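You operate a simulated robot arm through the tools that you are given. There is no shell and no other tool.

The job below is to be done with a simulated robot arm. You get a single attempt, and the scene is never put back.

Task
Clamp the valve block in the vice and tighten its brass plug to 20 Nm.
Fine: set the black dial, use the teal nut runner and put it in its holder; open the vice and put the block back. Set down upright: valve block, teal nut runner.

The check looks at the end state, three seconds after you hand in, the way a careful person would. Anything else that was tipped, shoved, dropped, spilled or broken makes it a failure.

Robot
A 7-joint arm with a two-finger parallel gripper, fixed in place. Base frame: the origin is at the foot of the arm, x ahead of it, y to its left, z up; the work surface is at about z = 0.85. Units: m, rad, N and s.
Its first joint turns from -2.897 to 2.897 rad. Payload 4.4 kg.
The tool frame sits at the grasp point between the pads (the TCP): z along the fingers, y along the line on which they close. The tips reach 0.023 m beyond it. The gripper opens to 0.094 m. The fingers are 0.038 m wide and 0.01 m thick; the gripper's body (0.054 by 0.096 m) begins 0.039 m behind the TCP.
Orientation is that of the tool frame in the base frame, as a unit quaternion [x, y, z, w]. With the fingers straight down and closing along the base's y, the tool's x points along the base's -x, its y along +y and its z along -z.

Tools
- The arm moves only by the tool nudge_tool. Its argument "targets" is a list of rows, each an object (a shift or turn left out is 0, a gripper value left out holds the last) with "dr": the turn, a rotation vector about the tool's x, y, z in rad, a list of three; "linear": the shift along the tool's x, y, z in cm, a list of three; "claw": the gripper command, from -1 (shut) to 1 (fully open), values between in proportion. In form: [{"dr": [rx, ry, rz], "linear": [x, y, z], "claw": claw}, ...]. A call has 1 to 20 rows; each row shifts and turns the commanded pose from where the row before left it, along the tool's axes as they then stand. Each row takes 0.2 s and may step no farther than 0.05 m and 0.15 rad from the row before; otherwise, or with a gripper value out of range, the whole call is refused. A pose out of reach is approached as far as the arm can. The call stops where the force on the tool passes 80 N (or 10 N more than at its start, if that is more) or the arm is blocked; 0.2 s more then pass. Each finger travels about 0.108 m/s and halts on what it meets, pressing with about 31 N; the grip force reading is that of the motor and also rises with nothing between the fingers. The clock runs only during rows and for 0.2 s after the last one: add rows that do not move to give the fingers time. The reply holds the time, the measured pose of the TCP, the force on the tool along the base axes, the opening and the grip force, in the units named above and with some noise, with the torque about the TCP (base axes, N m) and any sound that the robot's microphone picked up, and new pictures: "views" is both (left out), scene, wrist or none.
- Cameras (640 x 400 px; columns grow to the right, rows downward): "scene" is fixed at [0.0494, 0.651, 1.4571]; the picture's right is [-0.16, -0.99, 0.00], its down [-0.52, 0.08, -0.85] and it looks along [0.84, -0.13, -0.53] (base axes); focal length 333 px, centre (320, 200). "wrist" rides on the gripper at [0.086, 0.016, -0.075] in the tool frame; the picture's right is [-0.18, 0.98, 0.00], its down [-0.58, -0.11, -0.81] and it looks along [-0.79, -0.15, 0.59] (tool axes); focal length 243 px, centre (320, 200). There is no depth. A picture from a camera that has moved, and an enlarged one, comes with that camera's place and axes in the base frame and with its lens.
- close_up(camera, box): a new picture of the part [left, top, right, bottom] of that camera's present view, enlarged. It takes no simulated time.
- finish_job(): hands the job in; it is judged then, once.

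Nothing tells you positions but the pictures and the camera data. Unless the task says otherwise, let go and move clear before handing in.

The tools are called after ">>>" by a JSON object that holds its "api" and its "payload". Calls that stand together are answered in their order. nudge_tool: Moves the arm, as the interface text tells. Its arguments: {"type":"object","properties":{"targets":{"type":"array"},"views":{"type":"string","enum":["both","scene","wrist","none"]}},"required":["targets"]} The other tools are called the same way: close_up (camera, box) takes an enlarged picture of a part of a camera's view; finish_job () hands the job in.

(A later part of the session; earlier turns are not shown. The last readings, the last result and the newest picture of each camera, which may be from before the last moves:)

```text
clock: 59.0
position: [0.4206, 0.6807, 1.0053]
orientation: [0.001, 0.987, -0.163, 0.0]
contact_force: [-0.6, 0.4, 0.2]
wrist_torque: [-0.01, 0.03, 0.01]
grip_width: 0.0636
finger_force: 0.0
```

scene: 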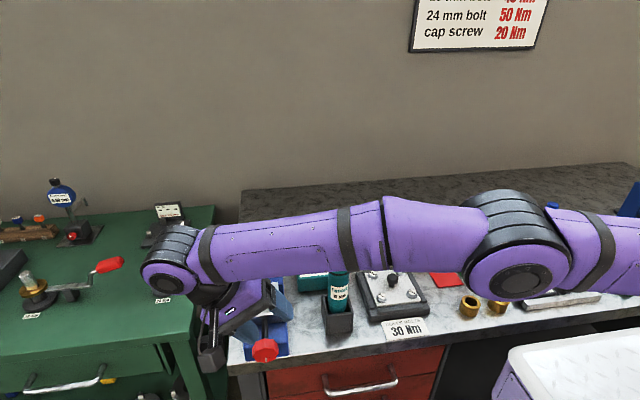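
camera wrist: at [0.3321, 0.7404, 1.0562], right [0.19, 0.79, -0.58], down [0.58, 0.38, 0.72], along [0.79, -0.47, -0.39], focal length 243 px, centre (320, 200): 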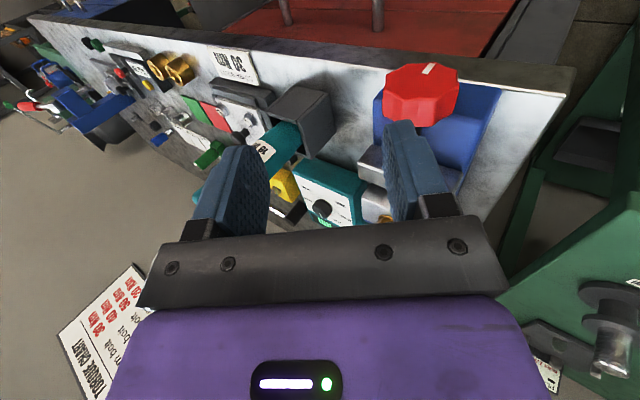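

>>> {"api": "nudge_tool", "payload": {"targets": [{"linear": [-0.19, 4.04, 0]}, {"linear": [0, 0, 2.7]}, {}]}}

>>> {"api": "close_up", "payload": {"camera": "scene", "box": [205, 270, 325, 390]}}

>>> {"api": "close_up", "payload": {"camera": "wrist", "box": [220, 0, 440, 150]}}

```text
clock: 59.8
position: [0.4243, 0.7111, 0.9652]
orientation: [0.001, 0.987, -0.163, 0.0]
contact_force: [0.1, 0.1, 0.1]
wrist_torque: [0.03, -0.02, 0.0]
grip_width: 0.0634
finger_force: 0.0
camera wrist: at [0.3371, 0.7512, 1.0307], right [0.19, 0.93, -0.32], down [0.58, 0.16, 0.8], along [0.79, -0.33, -0.51], focal length 243 px, centre (320, 200)
```

scene: 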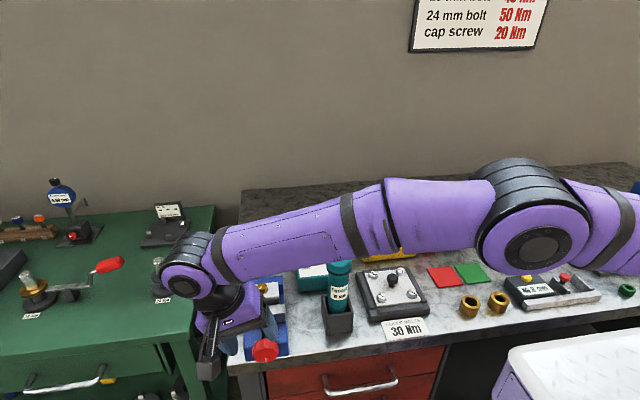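
wrist: 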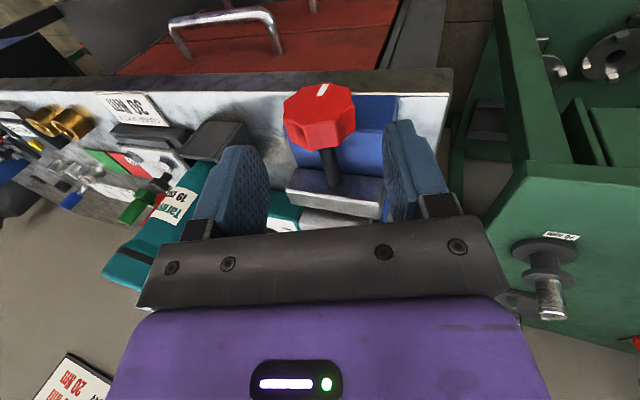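

```text
3.33 times, centred on (265, 330) of scene
camera zoom: at [0.0494, 0.651, 1.4571], right [-0.16, -0.99, 0.0], down [-0.52, 0.08, -0.85], along [0.84, -0.13, -0.53], focal length 1110 px, centre (503, -233)
```

zoom: 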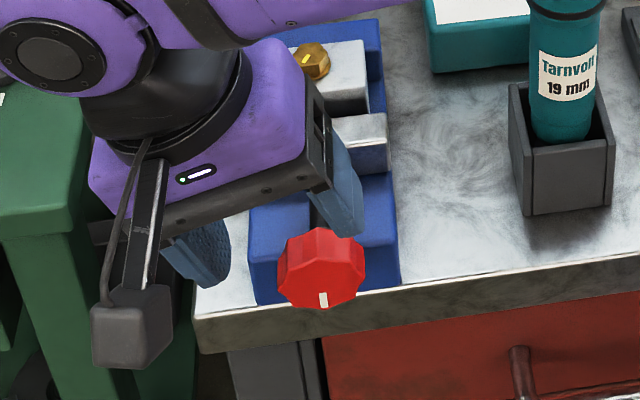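

```text
2.67 times, centred on (330, 75) of wrist
camera zoom: at [0.3371, 0.7512, 1.0307], right [0.19, 0.93, -0.32], down [0.58, 0.16, 0.8], along [0.79, -0.33, -0.51], focal length 647 px, centre (293, 533)
```

zoom: 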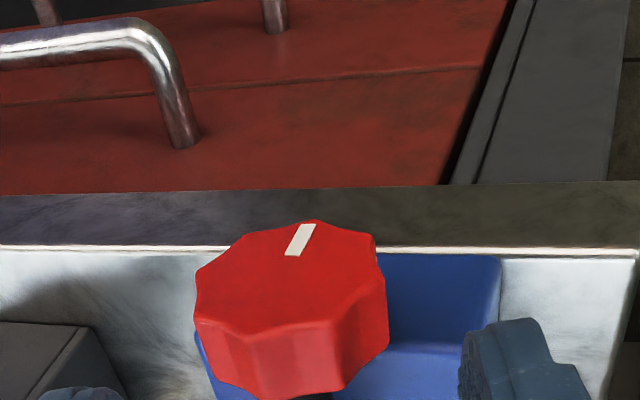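

The knob centre is confirmed at (y 0.692, z 0.911), right on the approach line. Advancing around it.

>>> {"api": "nudge_tool", "payload": {"targets": [{"linear": [0, 0, 2]}, {"linear": [0, 0, 2]}, {"linear": [0, 0, 1.7]}, {}]}}

>>> {"api": "close_up", "payload": {"camera": "scene", "box": [205, 270, 325, 390]}}

>>> {"api": "close_up", "payload": {"camera": "wrist", "box": [200, 50, 440, 230]}}

```text
clock: 60.8
position: [0.4223, 0.6922, 0.9121]
orientation: [0.001, 0.986, -0.164, 0.0]
contact_force: [-0.6, 0.4, -0.1]
wrist_torque: [-0.01, 0.0, 0.0]
grip_width: 0.0634
finger_force: 0.0
camera wrist: at [0.3357, 0.7323, 0.9765], right [0.19, 0.93, -0.32], down [0.58, 0.16, 0.8], along [0.79, -0.33, -0.51], focal length 243 px, centre (320, 200)
```

scene: 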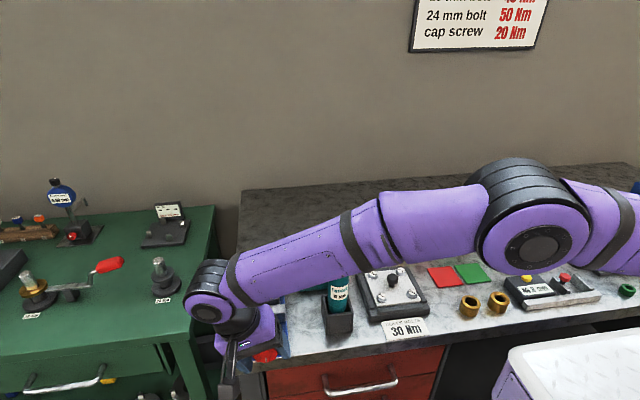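
wrist: 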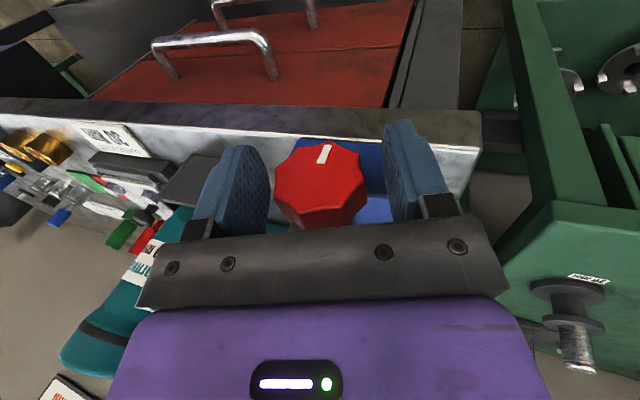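

```text
3.33 times, centred on (265, 330) of scene
camera zoom: at [0.0494, 0.651, 1.4571], right [-0.16, -0.99, 0.0], down [-0.52, 0.08, -0.85], along [0.84, -0.13, -0.53], focal length 1110 px, centre (503, -233)
```

zoom: 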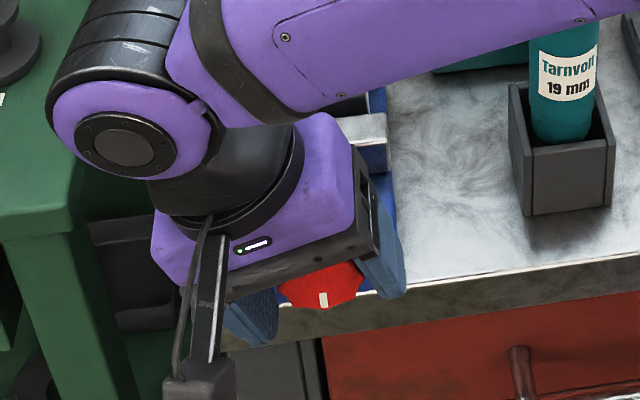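

```text
2.22 times, centred on (320, 140) of wrist
camera zoom: at [0.3357, 0.7323, 0.9765], right [0.19, 0.93, -0.32], down [0.58, 0.16, 0.8], along [0.79, -0.33, -0.51], focal length 539 px, centre (320, 333)
```

zoom: 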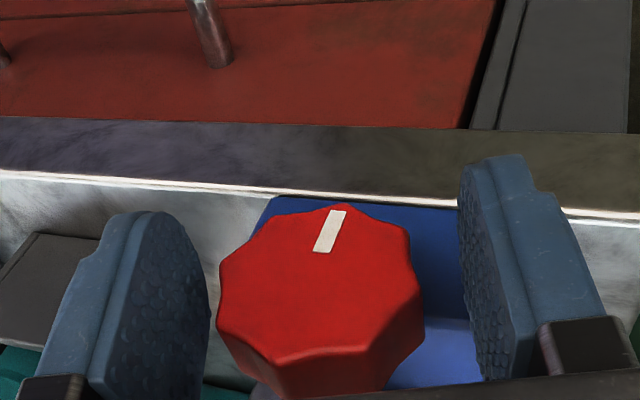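

The knob is between the pads. Closing and making the first clockwise stroke, initially 0.6 rad.

>>> {"api": "nudge_tool", "payload": {"targets": [{"claw": -1}, {}, {}, {"dr": [-0.12, 0, 0]}, {"dr": [-0.12, 0, 0]}, {"dr": [-0.12, 0, 0]}, {"dr": [-0.12, 0, 0]}, {"dr": [-0.12, 0, 0]}, {}]}}

>>> {"api": "close_up", "payload": {"camera": "scene", "box": [205, 250, 325, 370]}}

>>> {"api": "close_up", "payload": {"camera": "wrist", "box": [200, 50, 440, 230]}}

```text
clock: 62.8
position: [0.4228, 0.6884, 0.9129]
orientation: [0.0, 0.991, 0.135, 0.001]
contact_force: [-4.2, -42.6, 3.3]
wrist_torque: [-0.18, 0.91, 0.22]
grip_width: 0.0465
finger_force: 45.1
camera wrist: at [0.3357, 0.6852, 0.9885], right [0.19, 0.95, 0.26], down [0.58, -0.32, 0.75], along [0.79, 0.01, -0.61], focal length 243 px, centre (320, 200)
```

scene: 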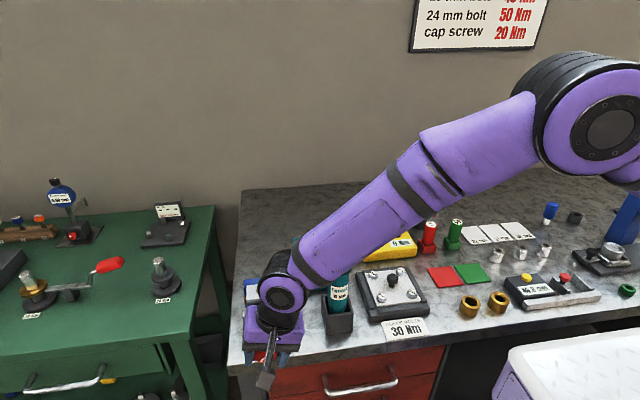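
wrist: 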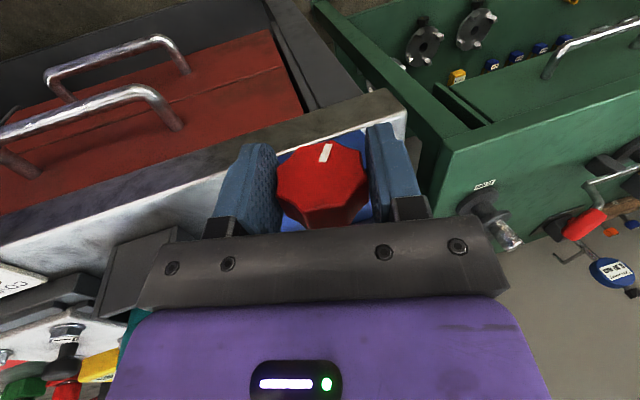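

```text
3.33 times, centred on (265, 310) of scene
camera zoom: at [0.0494, 0.651, 1.4571], right [-0.16, -0.99, 0.0], down [-0.52, 0.08, -0.85], along [0.84, -0.13, -0.53], focal length 1110 px, centre (503, -167)
```

zoom: 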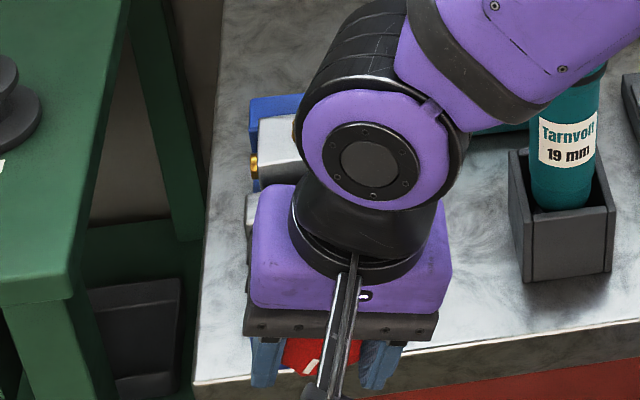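

```text
2.22 times, centred on (320, 140) of wrist
camera zoom: at [0.3357, 0.6852, 0.9885], right [0.19, 0.95, 0.26], down [0.58, -0.32, 0.75], along [0.79, 0.01, -0.61], focal length 539 px, centre (320, 333)
```

zoom: 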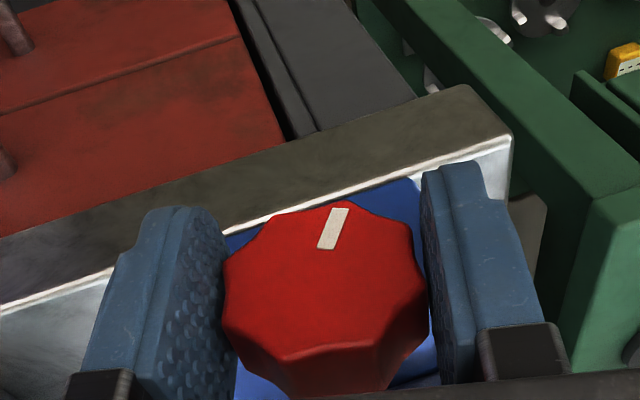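

The knob turns with the gripper. The side force says the axis is nearer y≈0.688, so I'll shift slightly and continue the stroke to about −0.6.

>>> {"api": "nudge_tool", "payload": {"targets": [{"linear": [0, -0.35, 0]}, {"dr": [-0.11, 0, 0]}, {"dr": [-0.11, 0, 0]}, {"dr": [-0.11, 0, 0]}, {}]}}

>>> {"api": "close_up", "payload": {"camera": "scene", "box": [205, 230, 365, 370]}}

>>> {"api": "close_up", "payload": {"camera": "wrist", "box": [200, 50, 440, 230]}}

```text
clock: 64.0
position: [0.4229, 0.6871, 0.9129]
orientation: [0.001, 0.955, 0.296, 0.001]
contact_force: [0.7, -21.4, -8.2]
wrist_torque: [-0.13, 0.41, 0.51]
grip_width: 0.0466
finger_force: 44.9
camera wrist: at [0.3356, 0.6589, 0.9826], right [0.18, 0.81, 0.56], down [0.58, -0.55, 0.6], along [0.79, 0.21, -0.57], focal length 243 px, centre (320, 200)
```

scene: 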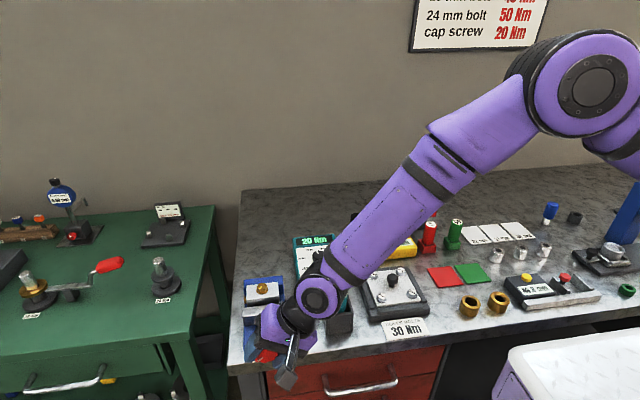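
wrist: 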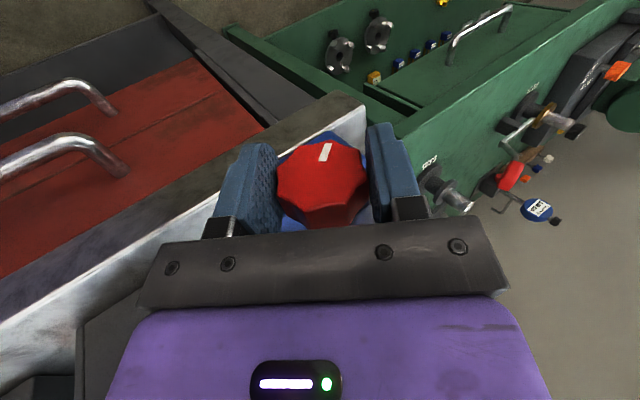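

```text
2.86 times, centred on (285, 300) of scene
camera zoom: at [0.0494, 0.651, 1.4571], right [-0.16, -0.99, 0.0], down [-0.52, 0.08, -0.85], along [0.84, -0.13, -0.53], focal length 951 px, centre (420, -86)
```

zoom: 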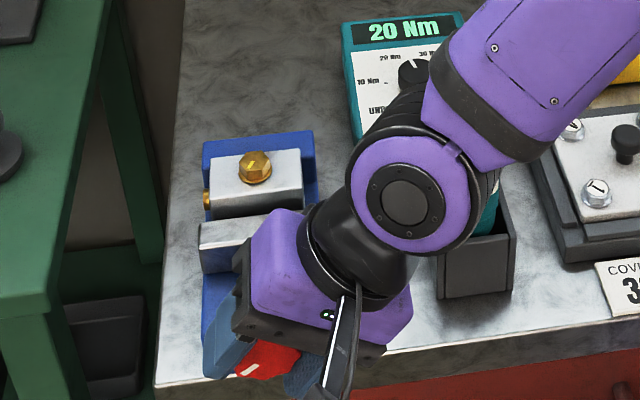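

```text
2.22 times, centred on (320, 140) of wrist
camera zoom: at [0.3356, 0.6589, 0.9826], right [0.18, 0.81, 0.56], down [0.58, -0.55, 0.6], along [0.79, 0.21, -0.57], focal length 539 px, centre (320, 333)
```

zoom: 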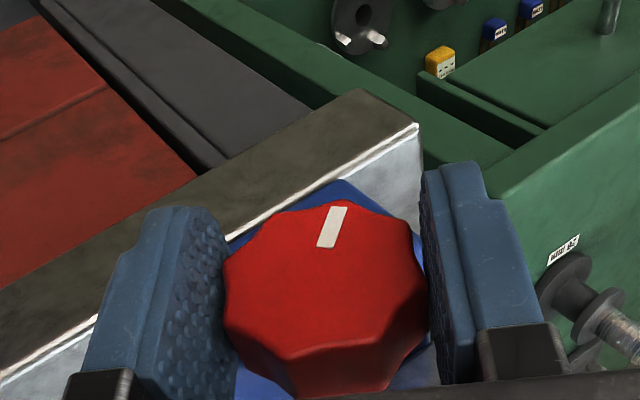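

The first stroke (~0.93 rad) worked without disturbing anything. Now a full re-grip cycle in one call: open, swing back, close, turn.

>>> {"api": "nudge_tool", "payload": {"targets": [{"claw": 0.35, "linear": [0, -0.17, 0]}, {}, {"dr": [0.15, 0, 0]}, {"dr": [0.15, 0, 0]}, {"dr": [0.15, 0, 0]}, {"dr": [0.15, 0, 0]}, {"dr": [0.15, 0, 0]}, {"dr": [0.15, 0, 0]}, {"dr": [0.15, 0, 0]}, {}, {"claw": -1}, {}, {}]}}

>>> {"api": "close_up", "payload": {"camera": "wrist", "box": [200, 50, 440, 230]}}

>>> {"api": "close_up", "payload": {"camera": "scene", "box": [205, 230, 365, 370]}}

```text
clock: 66.8
position: [0.4223, 0.6911, 0.9093]
orientation: [0.001, 0.976, -0.219, 0.001]
contact_force: [7.4, 75.4, -25.7]
wrist_torque: [0.2, -0.27, 0.93]
grip_width: 0.0462
finger_force: 44.3
camera wrist: at [0.3353, 0.7376, 0.9696], right [0.19, 0.89, -0.42], down [0.58, 0.25, 0.78], along [0.79, -0.39, -0.47], focal length 243 px, centre (320, 200)
```

scene: 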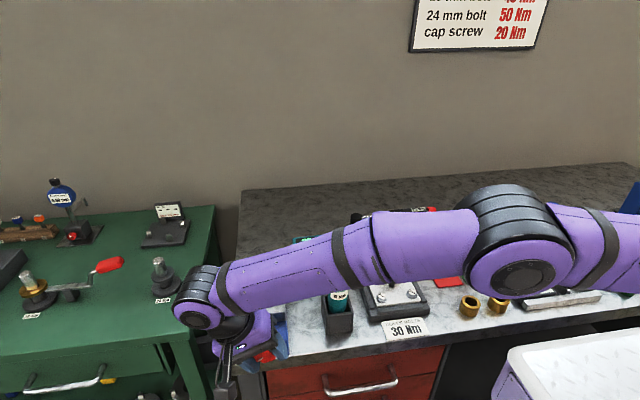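
wrist: 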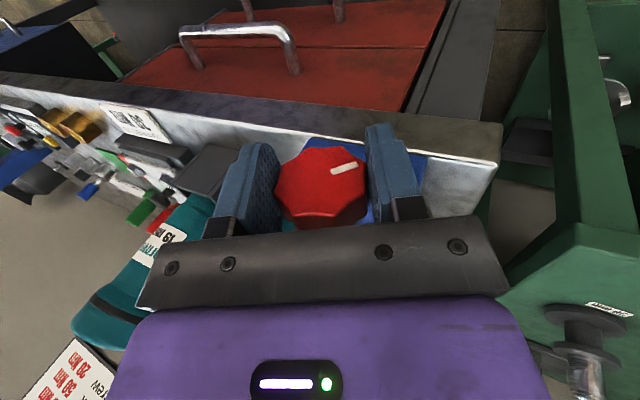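

```text
2.22 times, centred on (320, 140) of wrist
camera zoom: at [0.3353, 0.7376, 0.9696], right [0.19, 0.89, -0.42], down [0.58, 0.25, 0.78], along [0.79, -0.39, -0.47], focal length 539 px, centre (320, 333)
```

zoom: 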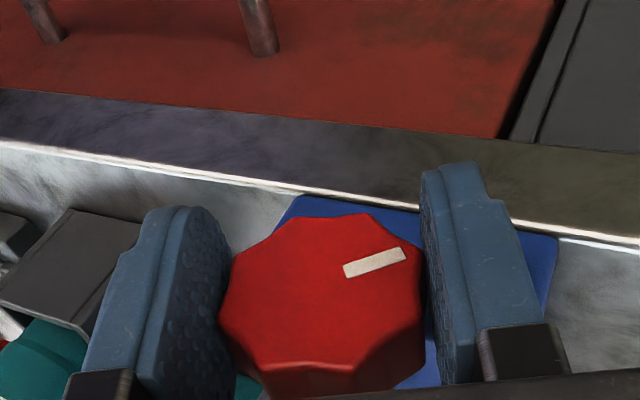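

```text
2.86 times, centred on (285, 300) of scene
camera zoom: at [0.0494, 0.651, 1.4571], right [-0.16, -0.99, 0.0], down [-0.52, 0.08, -0.85], along [0.84, -0.13, -0.53], focal length 951 px, centre (420, -86)
```

zoom: 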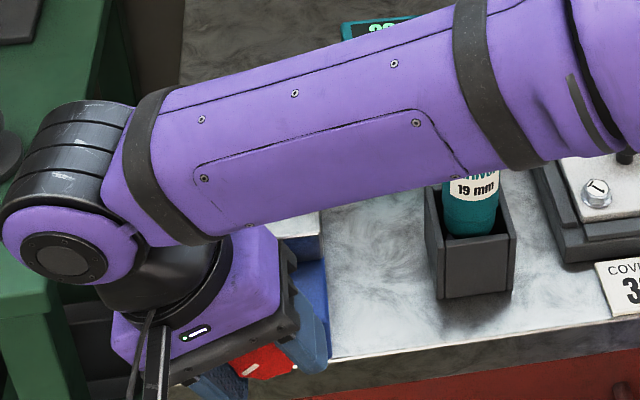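

The force pattern indicates the knob axis is at about (y 0.6895, z 0.907). I'll re-centre with the fingers open and re-grip to reduce side loads.

>>> {"api": "nudge_tool", "payload": {"targets": [{"claw": 0.3}, {"linear": [0, 0.4, 0.24]}, {}], "views": "none"}}

```text
clock: 67.6
position: [0.4226, 0.6889, 0.9078]
orientation: [0.002, 0.975, -0.222, 0.001]
contact_force: [-0.5, -0.1, -0.6]
wrist_torque: [0.02, 0.01, -0.01]
grip_width: 0.061
finger_force: 0.0
```

Centred freely at (0.6889, 0.9078). Close and do the stroke.

>>> {"api": "nudge_tool", "payload": {"targets": [{"claw": -1}, {}, {"dr": [-0.15, 0, 0]}, {"dr": [-0.15, 0, 0]}, {"dr": [-0.15, 0, 0]}, {"dr": [-0.15, 0, 0]}, {"dr": [-0.15, 0, 0]}, {"dr": [-0.15, 0, 0]}, {"dr": [-0.13, 0, 0]}, {}]}}

>>> {"api": "close_up", "payload": {"camera": "scene", "box": [205, 230, 365, 370]}}

>>> {"api": "close_up", "payload": {"camera": "wrist", "box": [200, 50, 440, 230]}}

```text
clock: 69.8
position: [0.4229, 0.6904, 0.9079]
orientation: [0.0, 0.957, 0.289, 0.001]
contact_force: [-2.5, 10.5, -1.1]
wrist_torque: [-0.01, 0.34, 0.12]
grip_width: 0.0459
finger_force: 44.6
camera wrist: at [0.3352, 0.6634, 0.9783], right [0.18, 0.82, 0.54], down [0.58, -0.54, 0.61], along [0.79, 0.2, -0.57], focal length 243 px, centre (320, 200)
```

scene: 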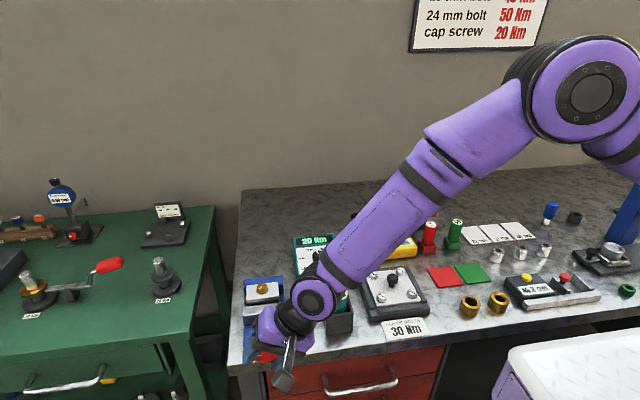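
wrist: 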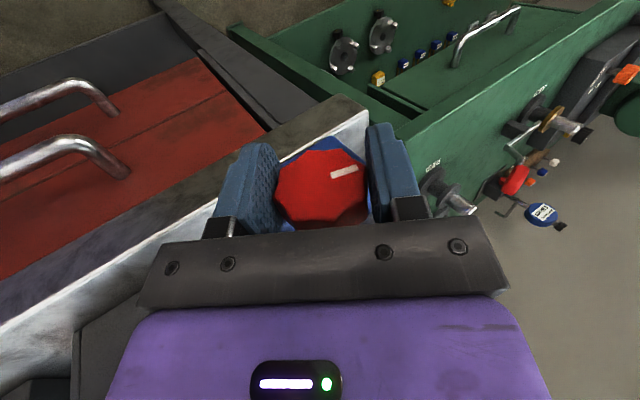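

```text
2.86 times, centred on (285, 300) of scene
camera zoom: at [0.0494, 0.651, 1.4571], right [-0.16, -0.99, 0.0], down [-0.52, 0.08, -0.85], along [0.84, -0.13, -0.53], focal length 951 px, centre (420, -86)
```

zoom: 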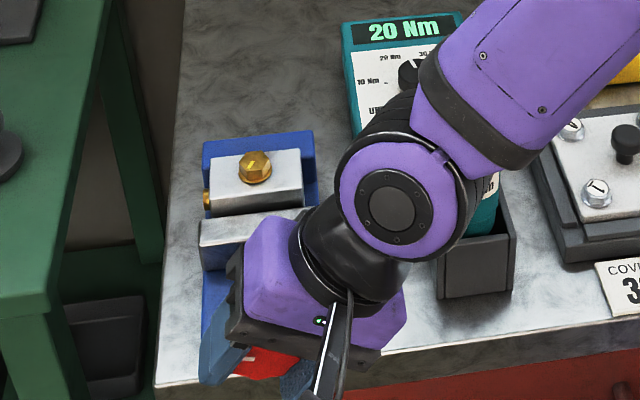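

```text
2.22 times, centred on (320, 140) of wrist
camera zoom: at [0.3352, 0.6634, 0.9783], right [0.18, 0.82, 0.54], down [0.58, -0.54, 0.61], along [0.79, 0.2, -0.57], focal length 539 px, centre (320, 333)
```

zoom: 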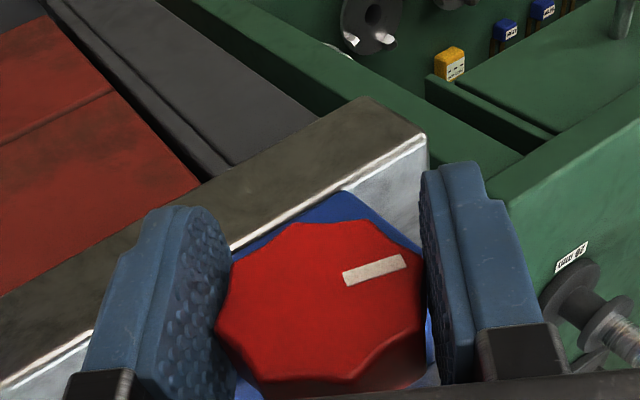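

Side loads are now low and the jaw is creeping toward the block. I'll continue with full cycles, one per call.

>>> {"api": "nudge_tool", "payload": {"targets": [{"claw": 0.3}, {}, {"dr": [0.15, 0, 0]}, {"dr": [0.15, 0, 0]}, {"dr": [0.15, 0, 0]}, {"dr": [0.15, 0, 0]}, {"dr": [0.15, 0, 0]}, {"dr": [0.15, 0, 0]}, {"dr": [0.13, 0, 0]}, {}, {"claw": -1}, {}, {"dr": [-0.15, 0, 0]}, {"dr": [-0.15, 0, 0]}, {"dr": [-0.15, 0, 0]}, {"dr": [-0.15, 0, 0]}, {"dr": [-0.15, 0, 0]}, {"dr": [-0.15, 0, 0]}, {"dr": [-0.13, 0, 0]}, {}]}}

>>> {"api": "close_up", "payload": {"camera": "scene", "box": [235, 260, 315, 340]}}

```text
clock: 74.0
position: [0.4226, 0.6911, 0.9073]
orientation: [0.001, 0.958, 0.288, 0.002]
contact_force: [2.0, 23.6, -0.3]
wrist_torque: [0.01, -0.01, 0.09]
grip_width: 0.0465
finger_force: 45.3
camera wrist: at [0.3359, 0.6633, 0.9783], right [0.18, 0.82, 0.54], down [0.58, -0.54, 0.61], along [0.79, 0.2, -0.57], focal length 243 px, centre (320, 200)
```

scene: 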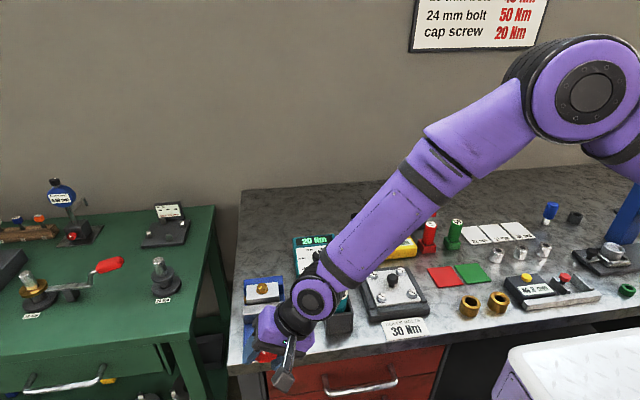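
wrist: 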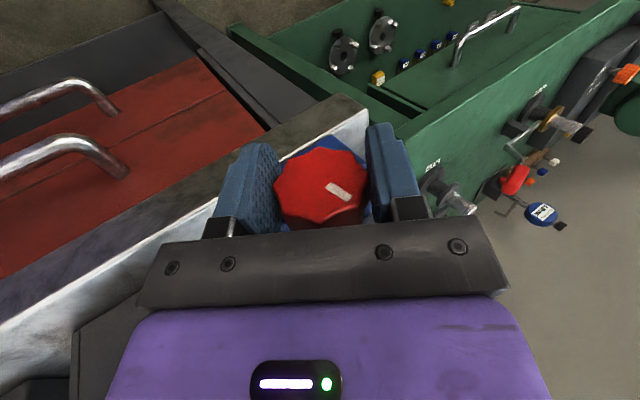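

```text
5.00 times, centred on (275, 300) of scene
camera zoom: at [0.0494, 0.651, 1.4571], right [-0.16, -0.99, 0.0], down [-0.52, 0.08, -0.85], along [0.84, -0.13, -0.53], focal length 1665 px, centre (545, -300)
```

zoom: 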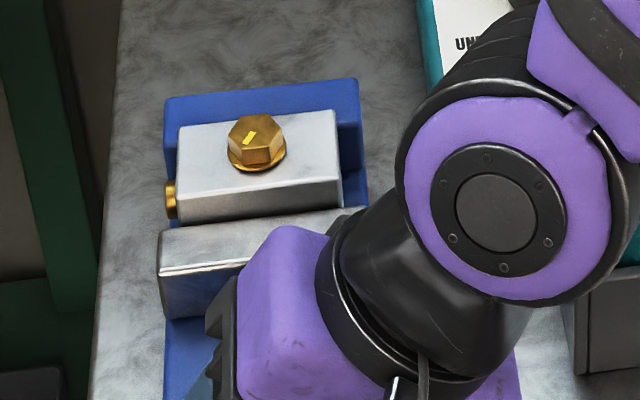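

Each cycle advances the jaw by about 1.5 mm, and it's now close to the block. Continuing.

>>> {"api": "nudge_tool", "payload": {"targets": [{"claw": 0.3, "linear": [0, 0.1, 0]}, {}, {"dr": [0.15, 0, 0]}, {"dr": [0.15, 0, 0]}, {"dr": [0.15, 0, 0]}, {"dr": [0.15, 0, 0]}, {"dr": [0.15, 0, 0]}, {"dr": [0.15, 0, 0]}, {"dr": [0.13, 0, 0]}, {}, {"claw": -1}, {}, {"dr": [-0.15, 0, 0]}, {"dr": [-0.15, 0, 0]}, {"dr": [-0.15, 0, 0]}, {"dr": [-0.15, 0, 0]}, {"dr": [-0.15, 0, 0]}, {"dr": [-0.15, 0, 0]}, {"dr": [-0.13, 0, 0]}, {}]}}

>>> {"api": "close_up", "payload": {"camera": "scene", "box": [235, 260, 315, 340]}}

```text
clock: 78.2
position: [0.4237, 0.6906, 0.9094]
orientation: [0.001, 0.958, 0.287, 0.003]
contact_force: [2.0, -12.4, 9.6]
wrist_torque: [-0.01, -0.1, 0.32]
grip_width: 0.0462
finger_force: 44.6
camera wrist: at [0.3358, 0.6628, 0.9794], right [0.18, 0.82, 0.54], down [0.58, -0.54, 0.61], along [0.79, 0.2, -0.57], focal length 243 px, centre (320, 200)
```

scene: 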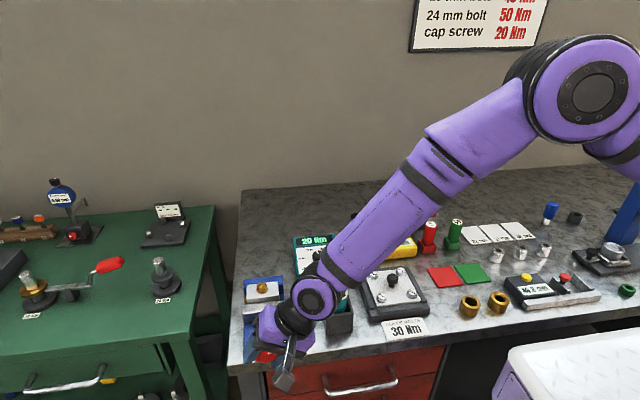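
wrist: 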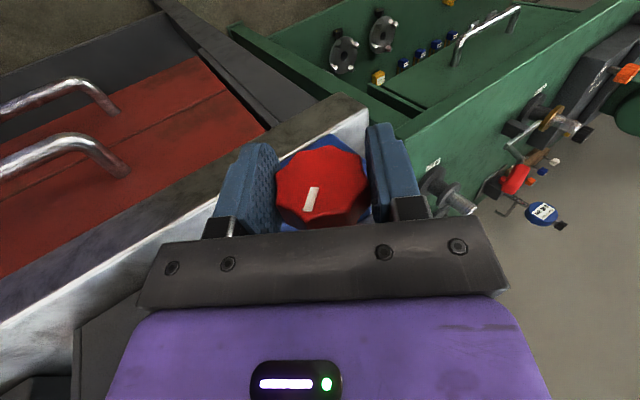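

```text
5.00 times, centred on (275, 300) of scene
camera zoom: at [0.0494, 0.651, 1.4571], right [-0.16, -0.99, 0.0], down [-0.52, 0.08, -0.85], along [0.84, -0.13, -0.53], focal length 1665 px, centre (545, -300)
```

zoom: 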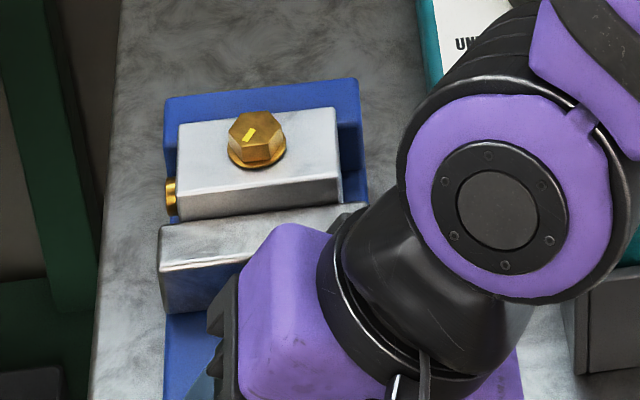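

>>> {"api": "nudge_tool", "payload": {"targets": [{"claw": 0.3}, {}, {"dr": [0.15, 0, 0]}, {"dr": [0.15, 0, 0]}, {"dr": [0.15, 0, 0]}, {"dr": [0.15, 0, 0]}, {"dr": [0.15, 0, 0]}, {"dr": [0.15, 0, 0]}, {"dr": [0.13, 0, 0]}, {}, {"claw": -1}, {}, {"dr": [-0.15, 0, 0]}, {"dr": [-0.15, 0, 0]}, {"dr": [-0.15, 0, 0]}, {"dr": [-0.15, 0, 0]}, {"dr": [-0.15, 0, 0]}, {"dr": [-0.15, 0, 0]}, {"dr": [-0.13, 0, 0]}, {}]}}

>>> {"api": "close_up", "payload": {"camera": "scene", "box": [235, 260, 315, 340]}}

```text
clock: 82.4
position: [0.4224, 0.6892, 0.9075]
orientation: [0.0, 0.958, 0.288, 0.001]
contact_force: [0.5, 7.3, -1.9]
wrist_torque: [-0.56, -0.41, -0.31]
grip_width: 0.0476
finger_force: 44.9
camera wrist: at [0.3353, 0.6634, 0.9785], right [0.18, 0.82, 0.54], down [0.58, -0.54, 0.61], along [0.79, 0.2, -0.57], focal length 243 px, centre (320, 200)
```

scene: 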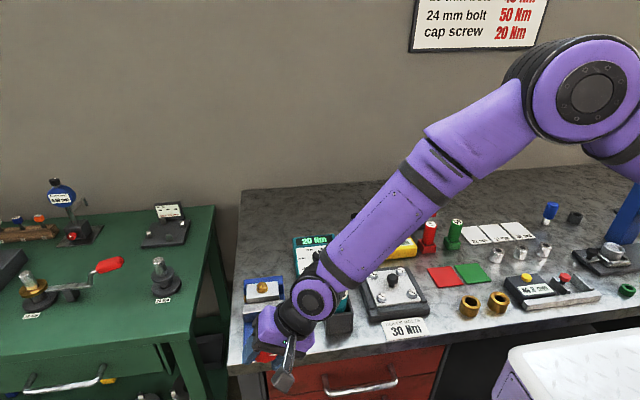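
wrist: 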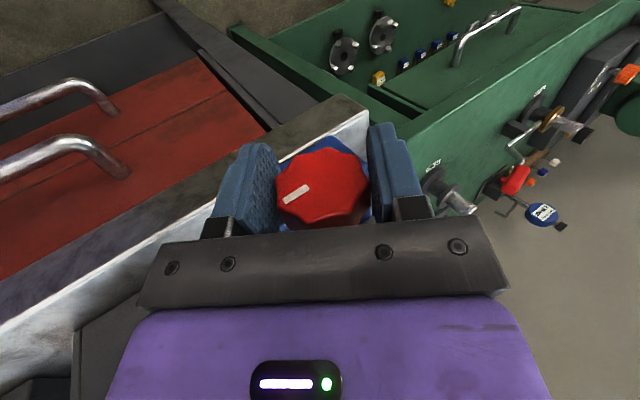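

```text
5.00 times, centred on (275, 300) of scene
camera zoom: at [0.0494, 0.651, 1.4571], right [-0.16, -0.99, 0.0], down [-0.52, 0.08, -0.85], along [0.84, -0.13, -0.53], focal length 1665 px, centre (545, -300)
```

zoom: 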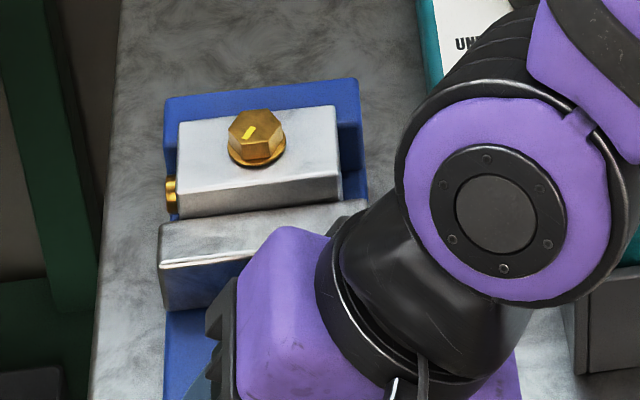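

>>> {"api": "nudge_tool", "payload": {"targets": [{"claw": 0.3}, {}, {"dr": [0.15, 0, 0]}, {"dr": [0.15, 0, 0]}, {"dr": [0.15, 0, 0]}, {"dr": [0.15, 0, 0]}, {"dr": [0.15, 0, 0]}, {"dr": [0.15, 0, 0]}, {"dr": [0.13, 0, 0]}, {}, {"claw": -1}, {}, {"dr": [-0.15, 0, 0]}, {"dr": [-0.15, 0, 0]}, {"dr": [-0.15, 0, 0]}, {"dr": [-0.15, 0, 0]}, {"dr": [-0.15, 0, 0]}, {"dr": [-0.15, 0, 0]}, {"dr": [-0.13, 0, 0]}, {}]}}

>>> {"api": "close_up", "payload": {"camera": "scene", "box": [235, 260, 315, 340]}}

```text
clock: 86.6
position: [0.4228, 0.6902, 0.908]
orientation: [0.001, 0.958, 0.288, 0.001]
contact_force: [-4.0, 1.3, -0.3]
wrist_torque: [-0.67, -0.3, -0.3]
grip_width: 0.0478
finger_force: 44.5
camera wrist: at [0.3359, 0.6632, 0.9789], right [0.18, 0.82, 0.54], down [0.58, -0.54, 0.61], along [0.79, 0.2, -0.57], focal length 243 px, centre (320, 200)
```

scene: 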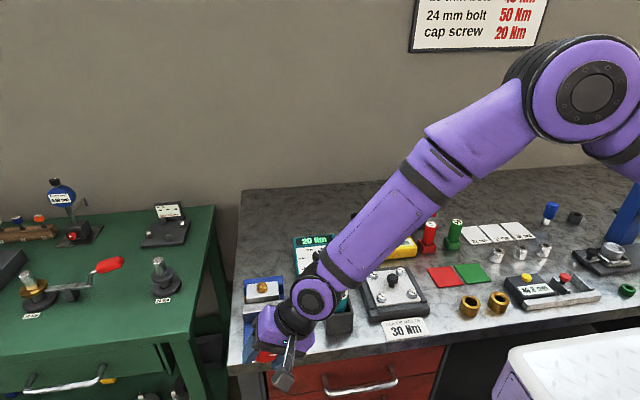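
wrist: 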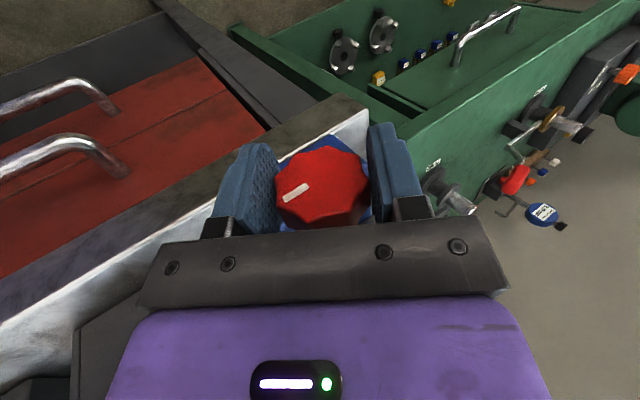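

```text
5.00 times, centred on (275, 300) of scene
camera zoom: at [0.0494, 0.651, 1.4571], right [-0.16, -0.99, 0.0], down [-0.52, 0.08, -0.85], along [0.84, -0.13, -0.53], focal length 1665 px, centre (545, -300)
```

zoom: 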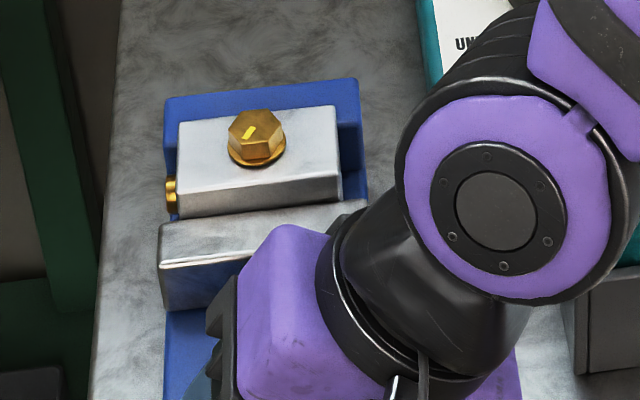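

The knob no longer advances (it slipped at about 0.67 Nm) and the block is pressed against the fixed jaw, so the vice is tight. I'll release, straighten up and lift away.

>>> {"api": "nudge_tool", "payload": {"targets": [{"claw": 0.4}, {}, {"dr": [0.147, 0, 0]}, {"dr": [0.147, 0, 0]}, {"dr": [0.147, 0, 0]}, {"dr": [0.147, 0, 0]}, {"linear": [0, 0, -4]}, {"linear": [0, 0, -5]}, {"linear": [0, 0, -5]}, {"linear": [0, 0, -5]}, {}]}}

>>> {"api": "close_up", "payload": {"camera": "scene", "box": [225, 250, 365, 370]}}

>>> {"api": "close_up", "payload": {"camera": "wrist", "box": [200, 0, 440, 180]}}

```text
clock: 89.0
position: [0.4233, 0.6911, 1.1006]
orientation: [0.001, 1.0, -0.002, 0.001]
contact_force: [0.1, 0.2, 1.0]
wrist_torque: [-0.02, -0.02, -0.02]
grip_width: 0.0657
finger_force: 0.2
camera wrist: at [0.3365, 0.7089, 1.1735], right [0.19, 0.98, -0.01], down [0.58, -0.11, 0.81], along [0.79, -0.15, -0.59], focal length 243 px, centre (320, 200)
```

scene: 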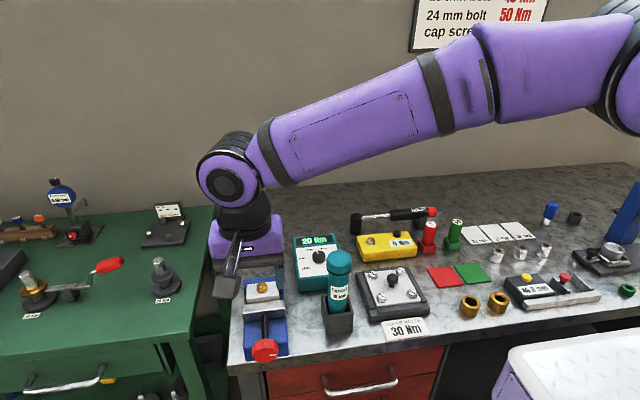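
wrist: 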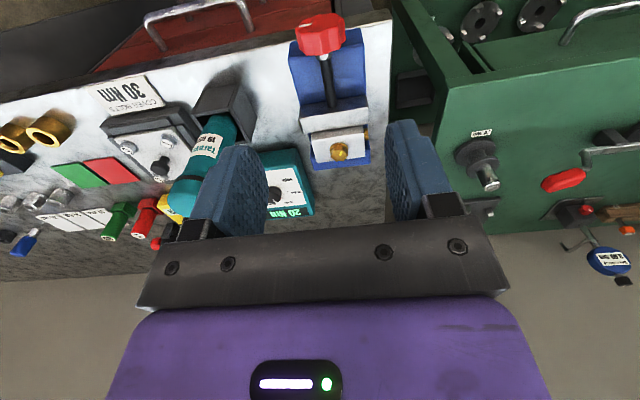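

```text
3.33 times, centred on (295, 310) of scene
camera zoom: at [0.0494, 0.651, 1.4571], right [-0.16, -0.99, 0.0], down [-0.52, 0.08, -0.85], along [0.84, -0.13, -0.53], focal length 1110 px, centre (403, -167)
```

zoom: 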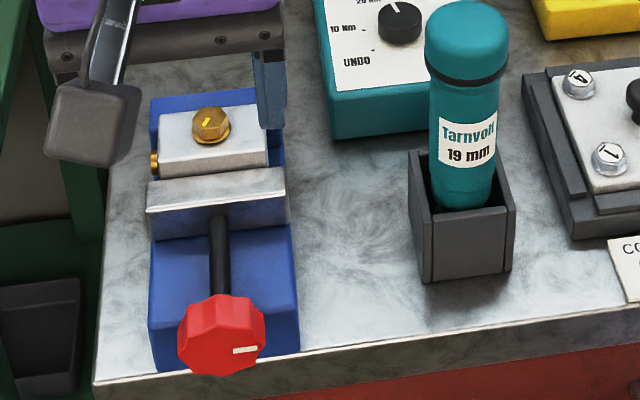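

```text
2.22 times, centred on (320, 90) of wrist
camera zoom: at [0.3365, 0.7089, 1.1735], right [0.19, 0.98, -0.01], down [0.58, -0.11, 0.81], along [0.79, -0.15, -0.59], focal length 539 px, centre (320, 444)
```

zoom: 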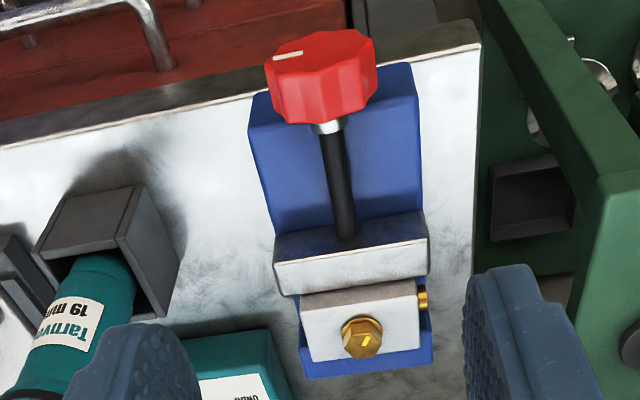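

The block is clamped (the knob mark moved about ¾ turn). Now I'll move above the nut runner at about (0.512, 0.540) and look down at it.

>>> {"api": "nudge_tool", "payload": {"targets": [{"linear": [-2.2, -3.78, -1.5], "claw": 1}, {"linear": [-2.2, -3.78, -1.5]}, {"linear": [-2.2, -3.78, -1.5]}, {"linear": [-2.2, -3.78, -1.5]}, {}]}}

>>> {"api": "close_up", "payload": {"camera": "wrist", "box": [200, 0, 440, 180]}}

>>> {"api": "close_up", "payload": {"camera": "scene", "box": [290, 230, 390, 350]}}

```text
clock: 90.2
position: [0.5108, 0.5393, 1.157]
orientation: [0.001, 1.0, -0.002, 0.0]
contact_force: [-0.1, 0.7, 0.4]
wrist_torque: [-0.02, 0.0, -0.01]
grip_width: 0.094
finger_force: 0.0
camera wrist: at [0.4242, 0.5567, 1.2319], right [0.19, 0.98, -0.01], down [0.58, -0.11, 0.81], along [0.79, -0.15, -0.59], focal length 243 px, centre (320, 200)
```

scene: 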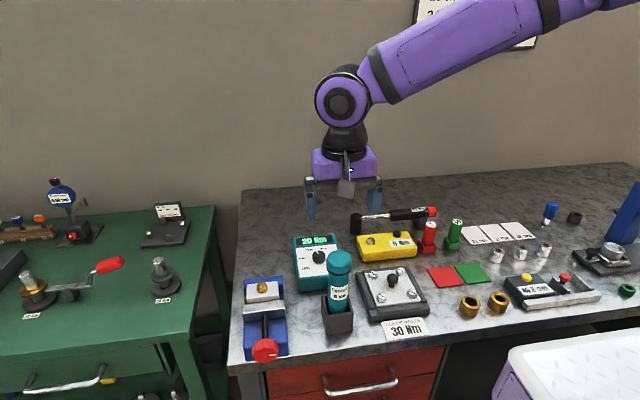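
wrist: 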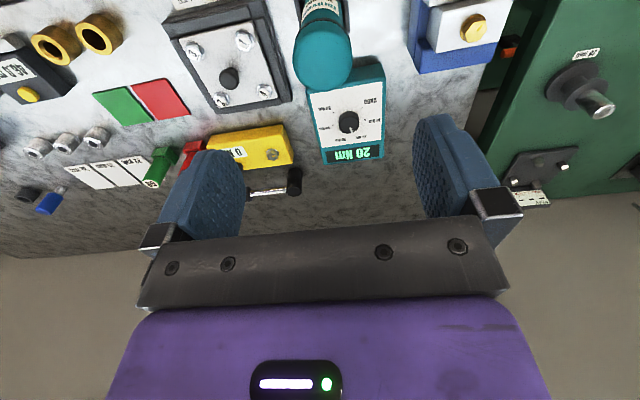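

```text
2.22 times, centred on (320, 90) of wrist
camera zoom: at [0.4242, 0.5567, 1.2319], right [0.19, 0.98, -0.01], down [0.58, -0.11, 0.81], along [0.79, -0.15, -0.59], focal length 539 px, centre (320, 444)
```

zoom: 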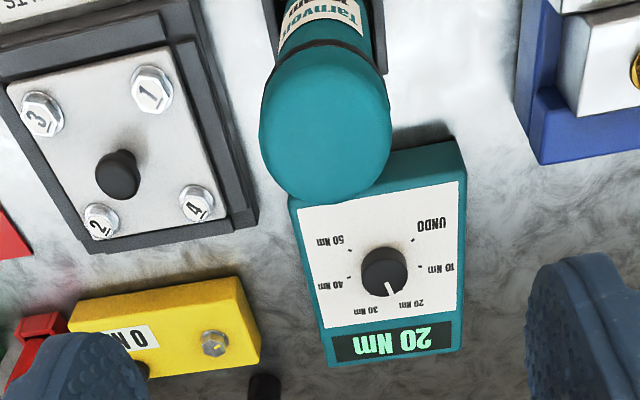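

```text
3.33 times, centred on (340, 290) of scene
camera zoom: at [0.0494, 0.651, 1.4571], right [-0.16, -0.99, 0.0], down [-0.52, 0.08, -0.85], along [0.84, -0.13, -0.53], focal length 1110 px, centre (253, -100)
```

zoom: 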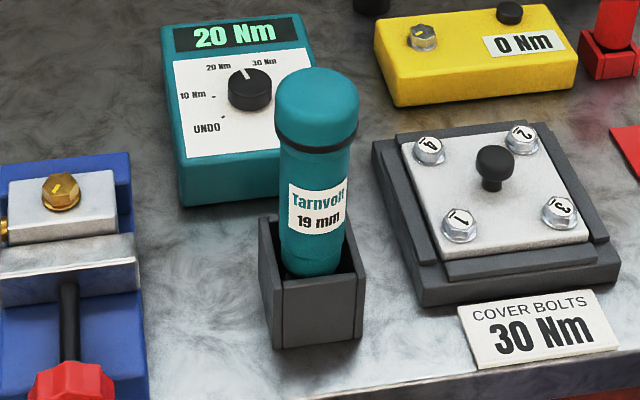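

The runner's cap centre is at about (0.517, 0.541), top near z 1.03. I'll correct laterally and descend around the cap.

>>> {"api": "nudge_tool", "payload": {"targets": [{"linear": [-0.62, 0.17, 0]}, {"linear": [0, 0, 4]}, {"linear": [0, 0, 4]}, {"linear": [0, 0, 4]}, {}]}}

>>> {"api": "close_up", "payload": {"camera": "wrist", "box": [200, 30, 440, 210]}}

>>> {"api": "close_up", "payload": {"camera": "scene", "box": [290, 210, 390, 330]}}

```text
clock: 91.4
position: [0.5148, 0.5404, 1.0392]
orientation: [0.001, 1.0, -0.003, 0.001]
contact_force: [-0.4, 0.8, 0.3]
wrist_torque: [0.0, -0.01, 0.02]
grip_width: 0.094
finger_force: 0.1
camera wrist: at [0.4281, 0.5574, 1.1134], right [0.19, 0.98, -0.01], down [0.58, -0.11, 0.81], along [0.79, -0.15, -0.59], focal length 243 px, centre (320, 200)
```

scene: 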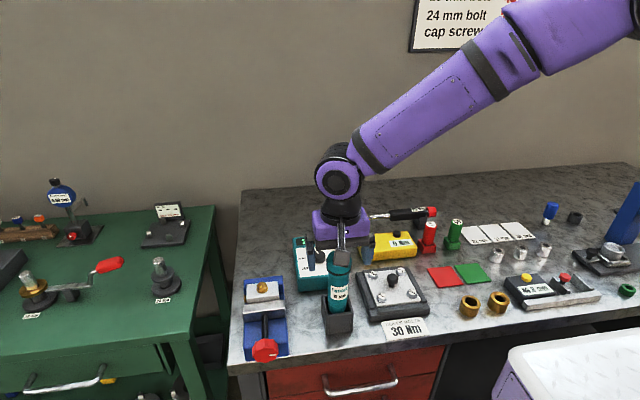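
wrist: 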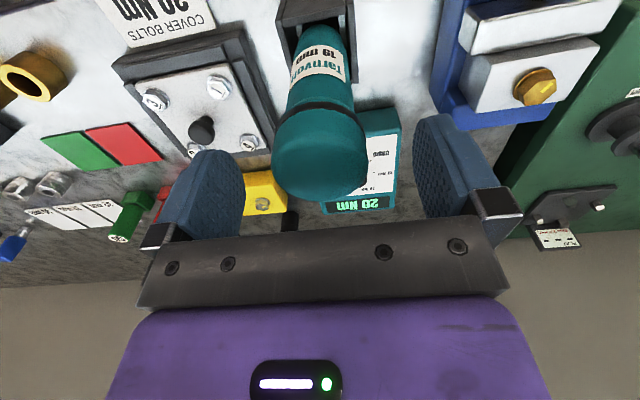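

```text
2.22 times, centred on (320, 120) of wrist
camera zoom: at [0.4281, 0.5574, 1.1134], right [0.19, 0.98, -0.01], down [0.58, -0.11, 0.81], along [0.79, -0.15, -0.59], focal length 539 px, centre (320, 378)
```

zoom: 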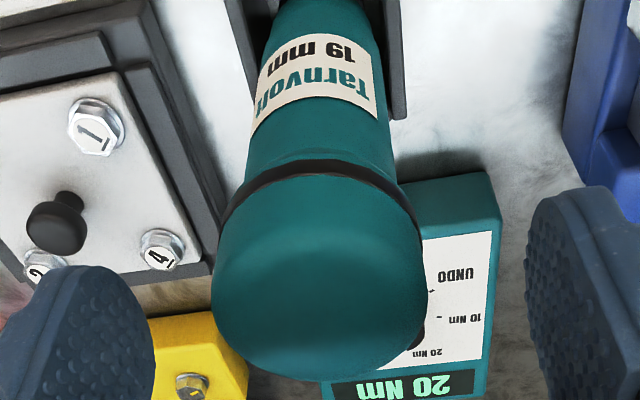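

```text
3.33 times, centred on (340, 270) of scene
camera zoom: at [0.0494, 0.651, 1.4571], right [-0.16, -0.99, 0.0], down [-0.52, 0.08, -0.85], along [0.84, -0.13, -0.53], focal length 1110 px, centre (253, -33)
```

zoom: 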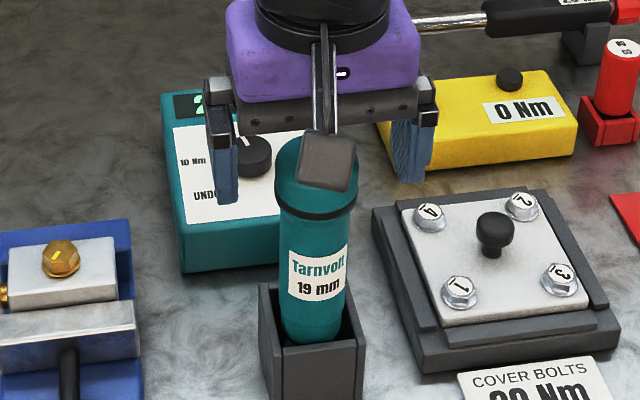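

The cap is centred between the fingers. Lowering to TCP z≈1.004 and closing.

>>> {"api": "nudge_tool", "payload": {"targets": [{"linear": [0, 0, 1.8]}, {"linear": [0, 0, 1.7]}, {}, {"claw": -1}, {}, {}, {}]}}

>>> {"api": "close_up", "payload": {"camera": "scene", "box": [290, 210, 390, 330]}}

```text
clock: 93.0
position: [0.5154, 0.5409, 1.0051]
orientation: [0.001, 1.0, -0.002, 0.0]
contact_force: [0.1, 0.2, 0.6]
wrist_torque: [0.2, -0.05, 0.0]
grip_width: 0.0478
finger_force: 30.8
camera wrist: at [0.4289, 0.5575, 1.0799], right [0.19, 0.98, -0.01], down [0.58, -0.11, 0.81], along [0.79, -0.15, -0.59], focal length 243 px, centre (320, 200)
```

scene: 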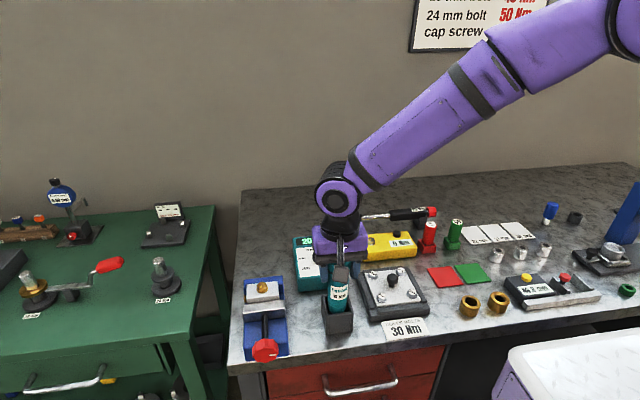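
wrist: 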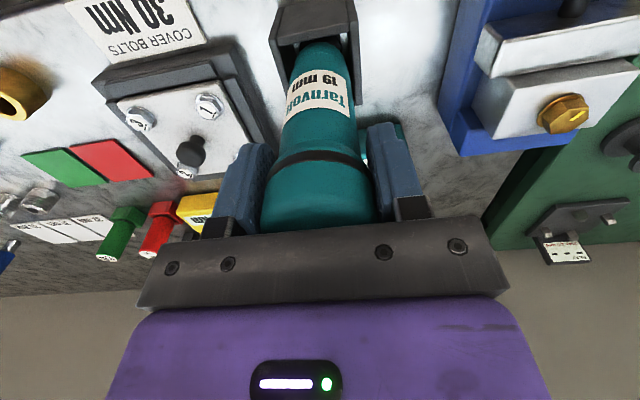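

```text
3.33 times, centred on (340, 270) of scene
camera zoom: at [0.0494, 0.651, 1.4571], right [-0.16, -0.99, 0.0], down [-0.52, 0.08, -0.85], along [0.84, -0.13, -0.53], focal length 1110 px, centre (253, -33)
```

zoom: 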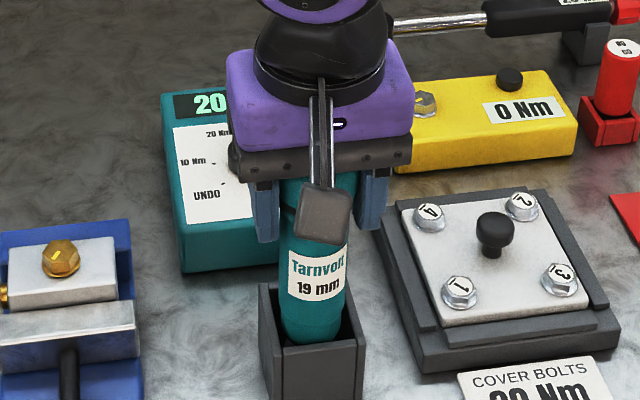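

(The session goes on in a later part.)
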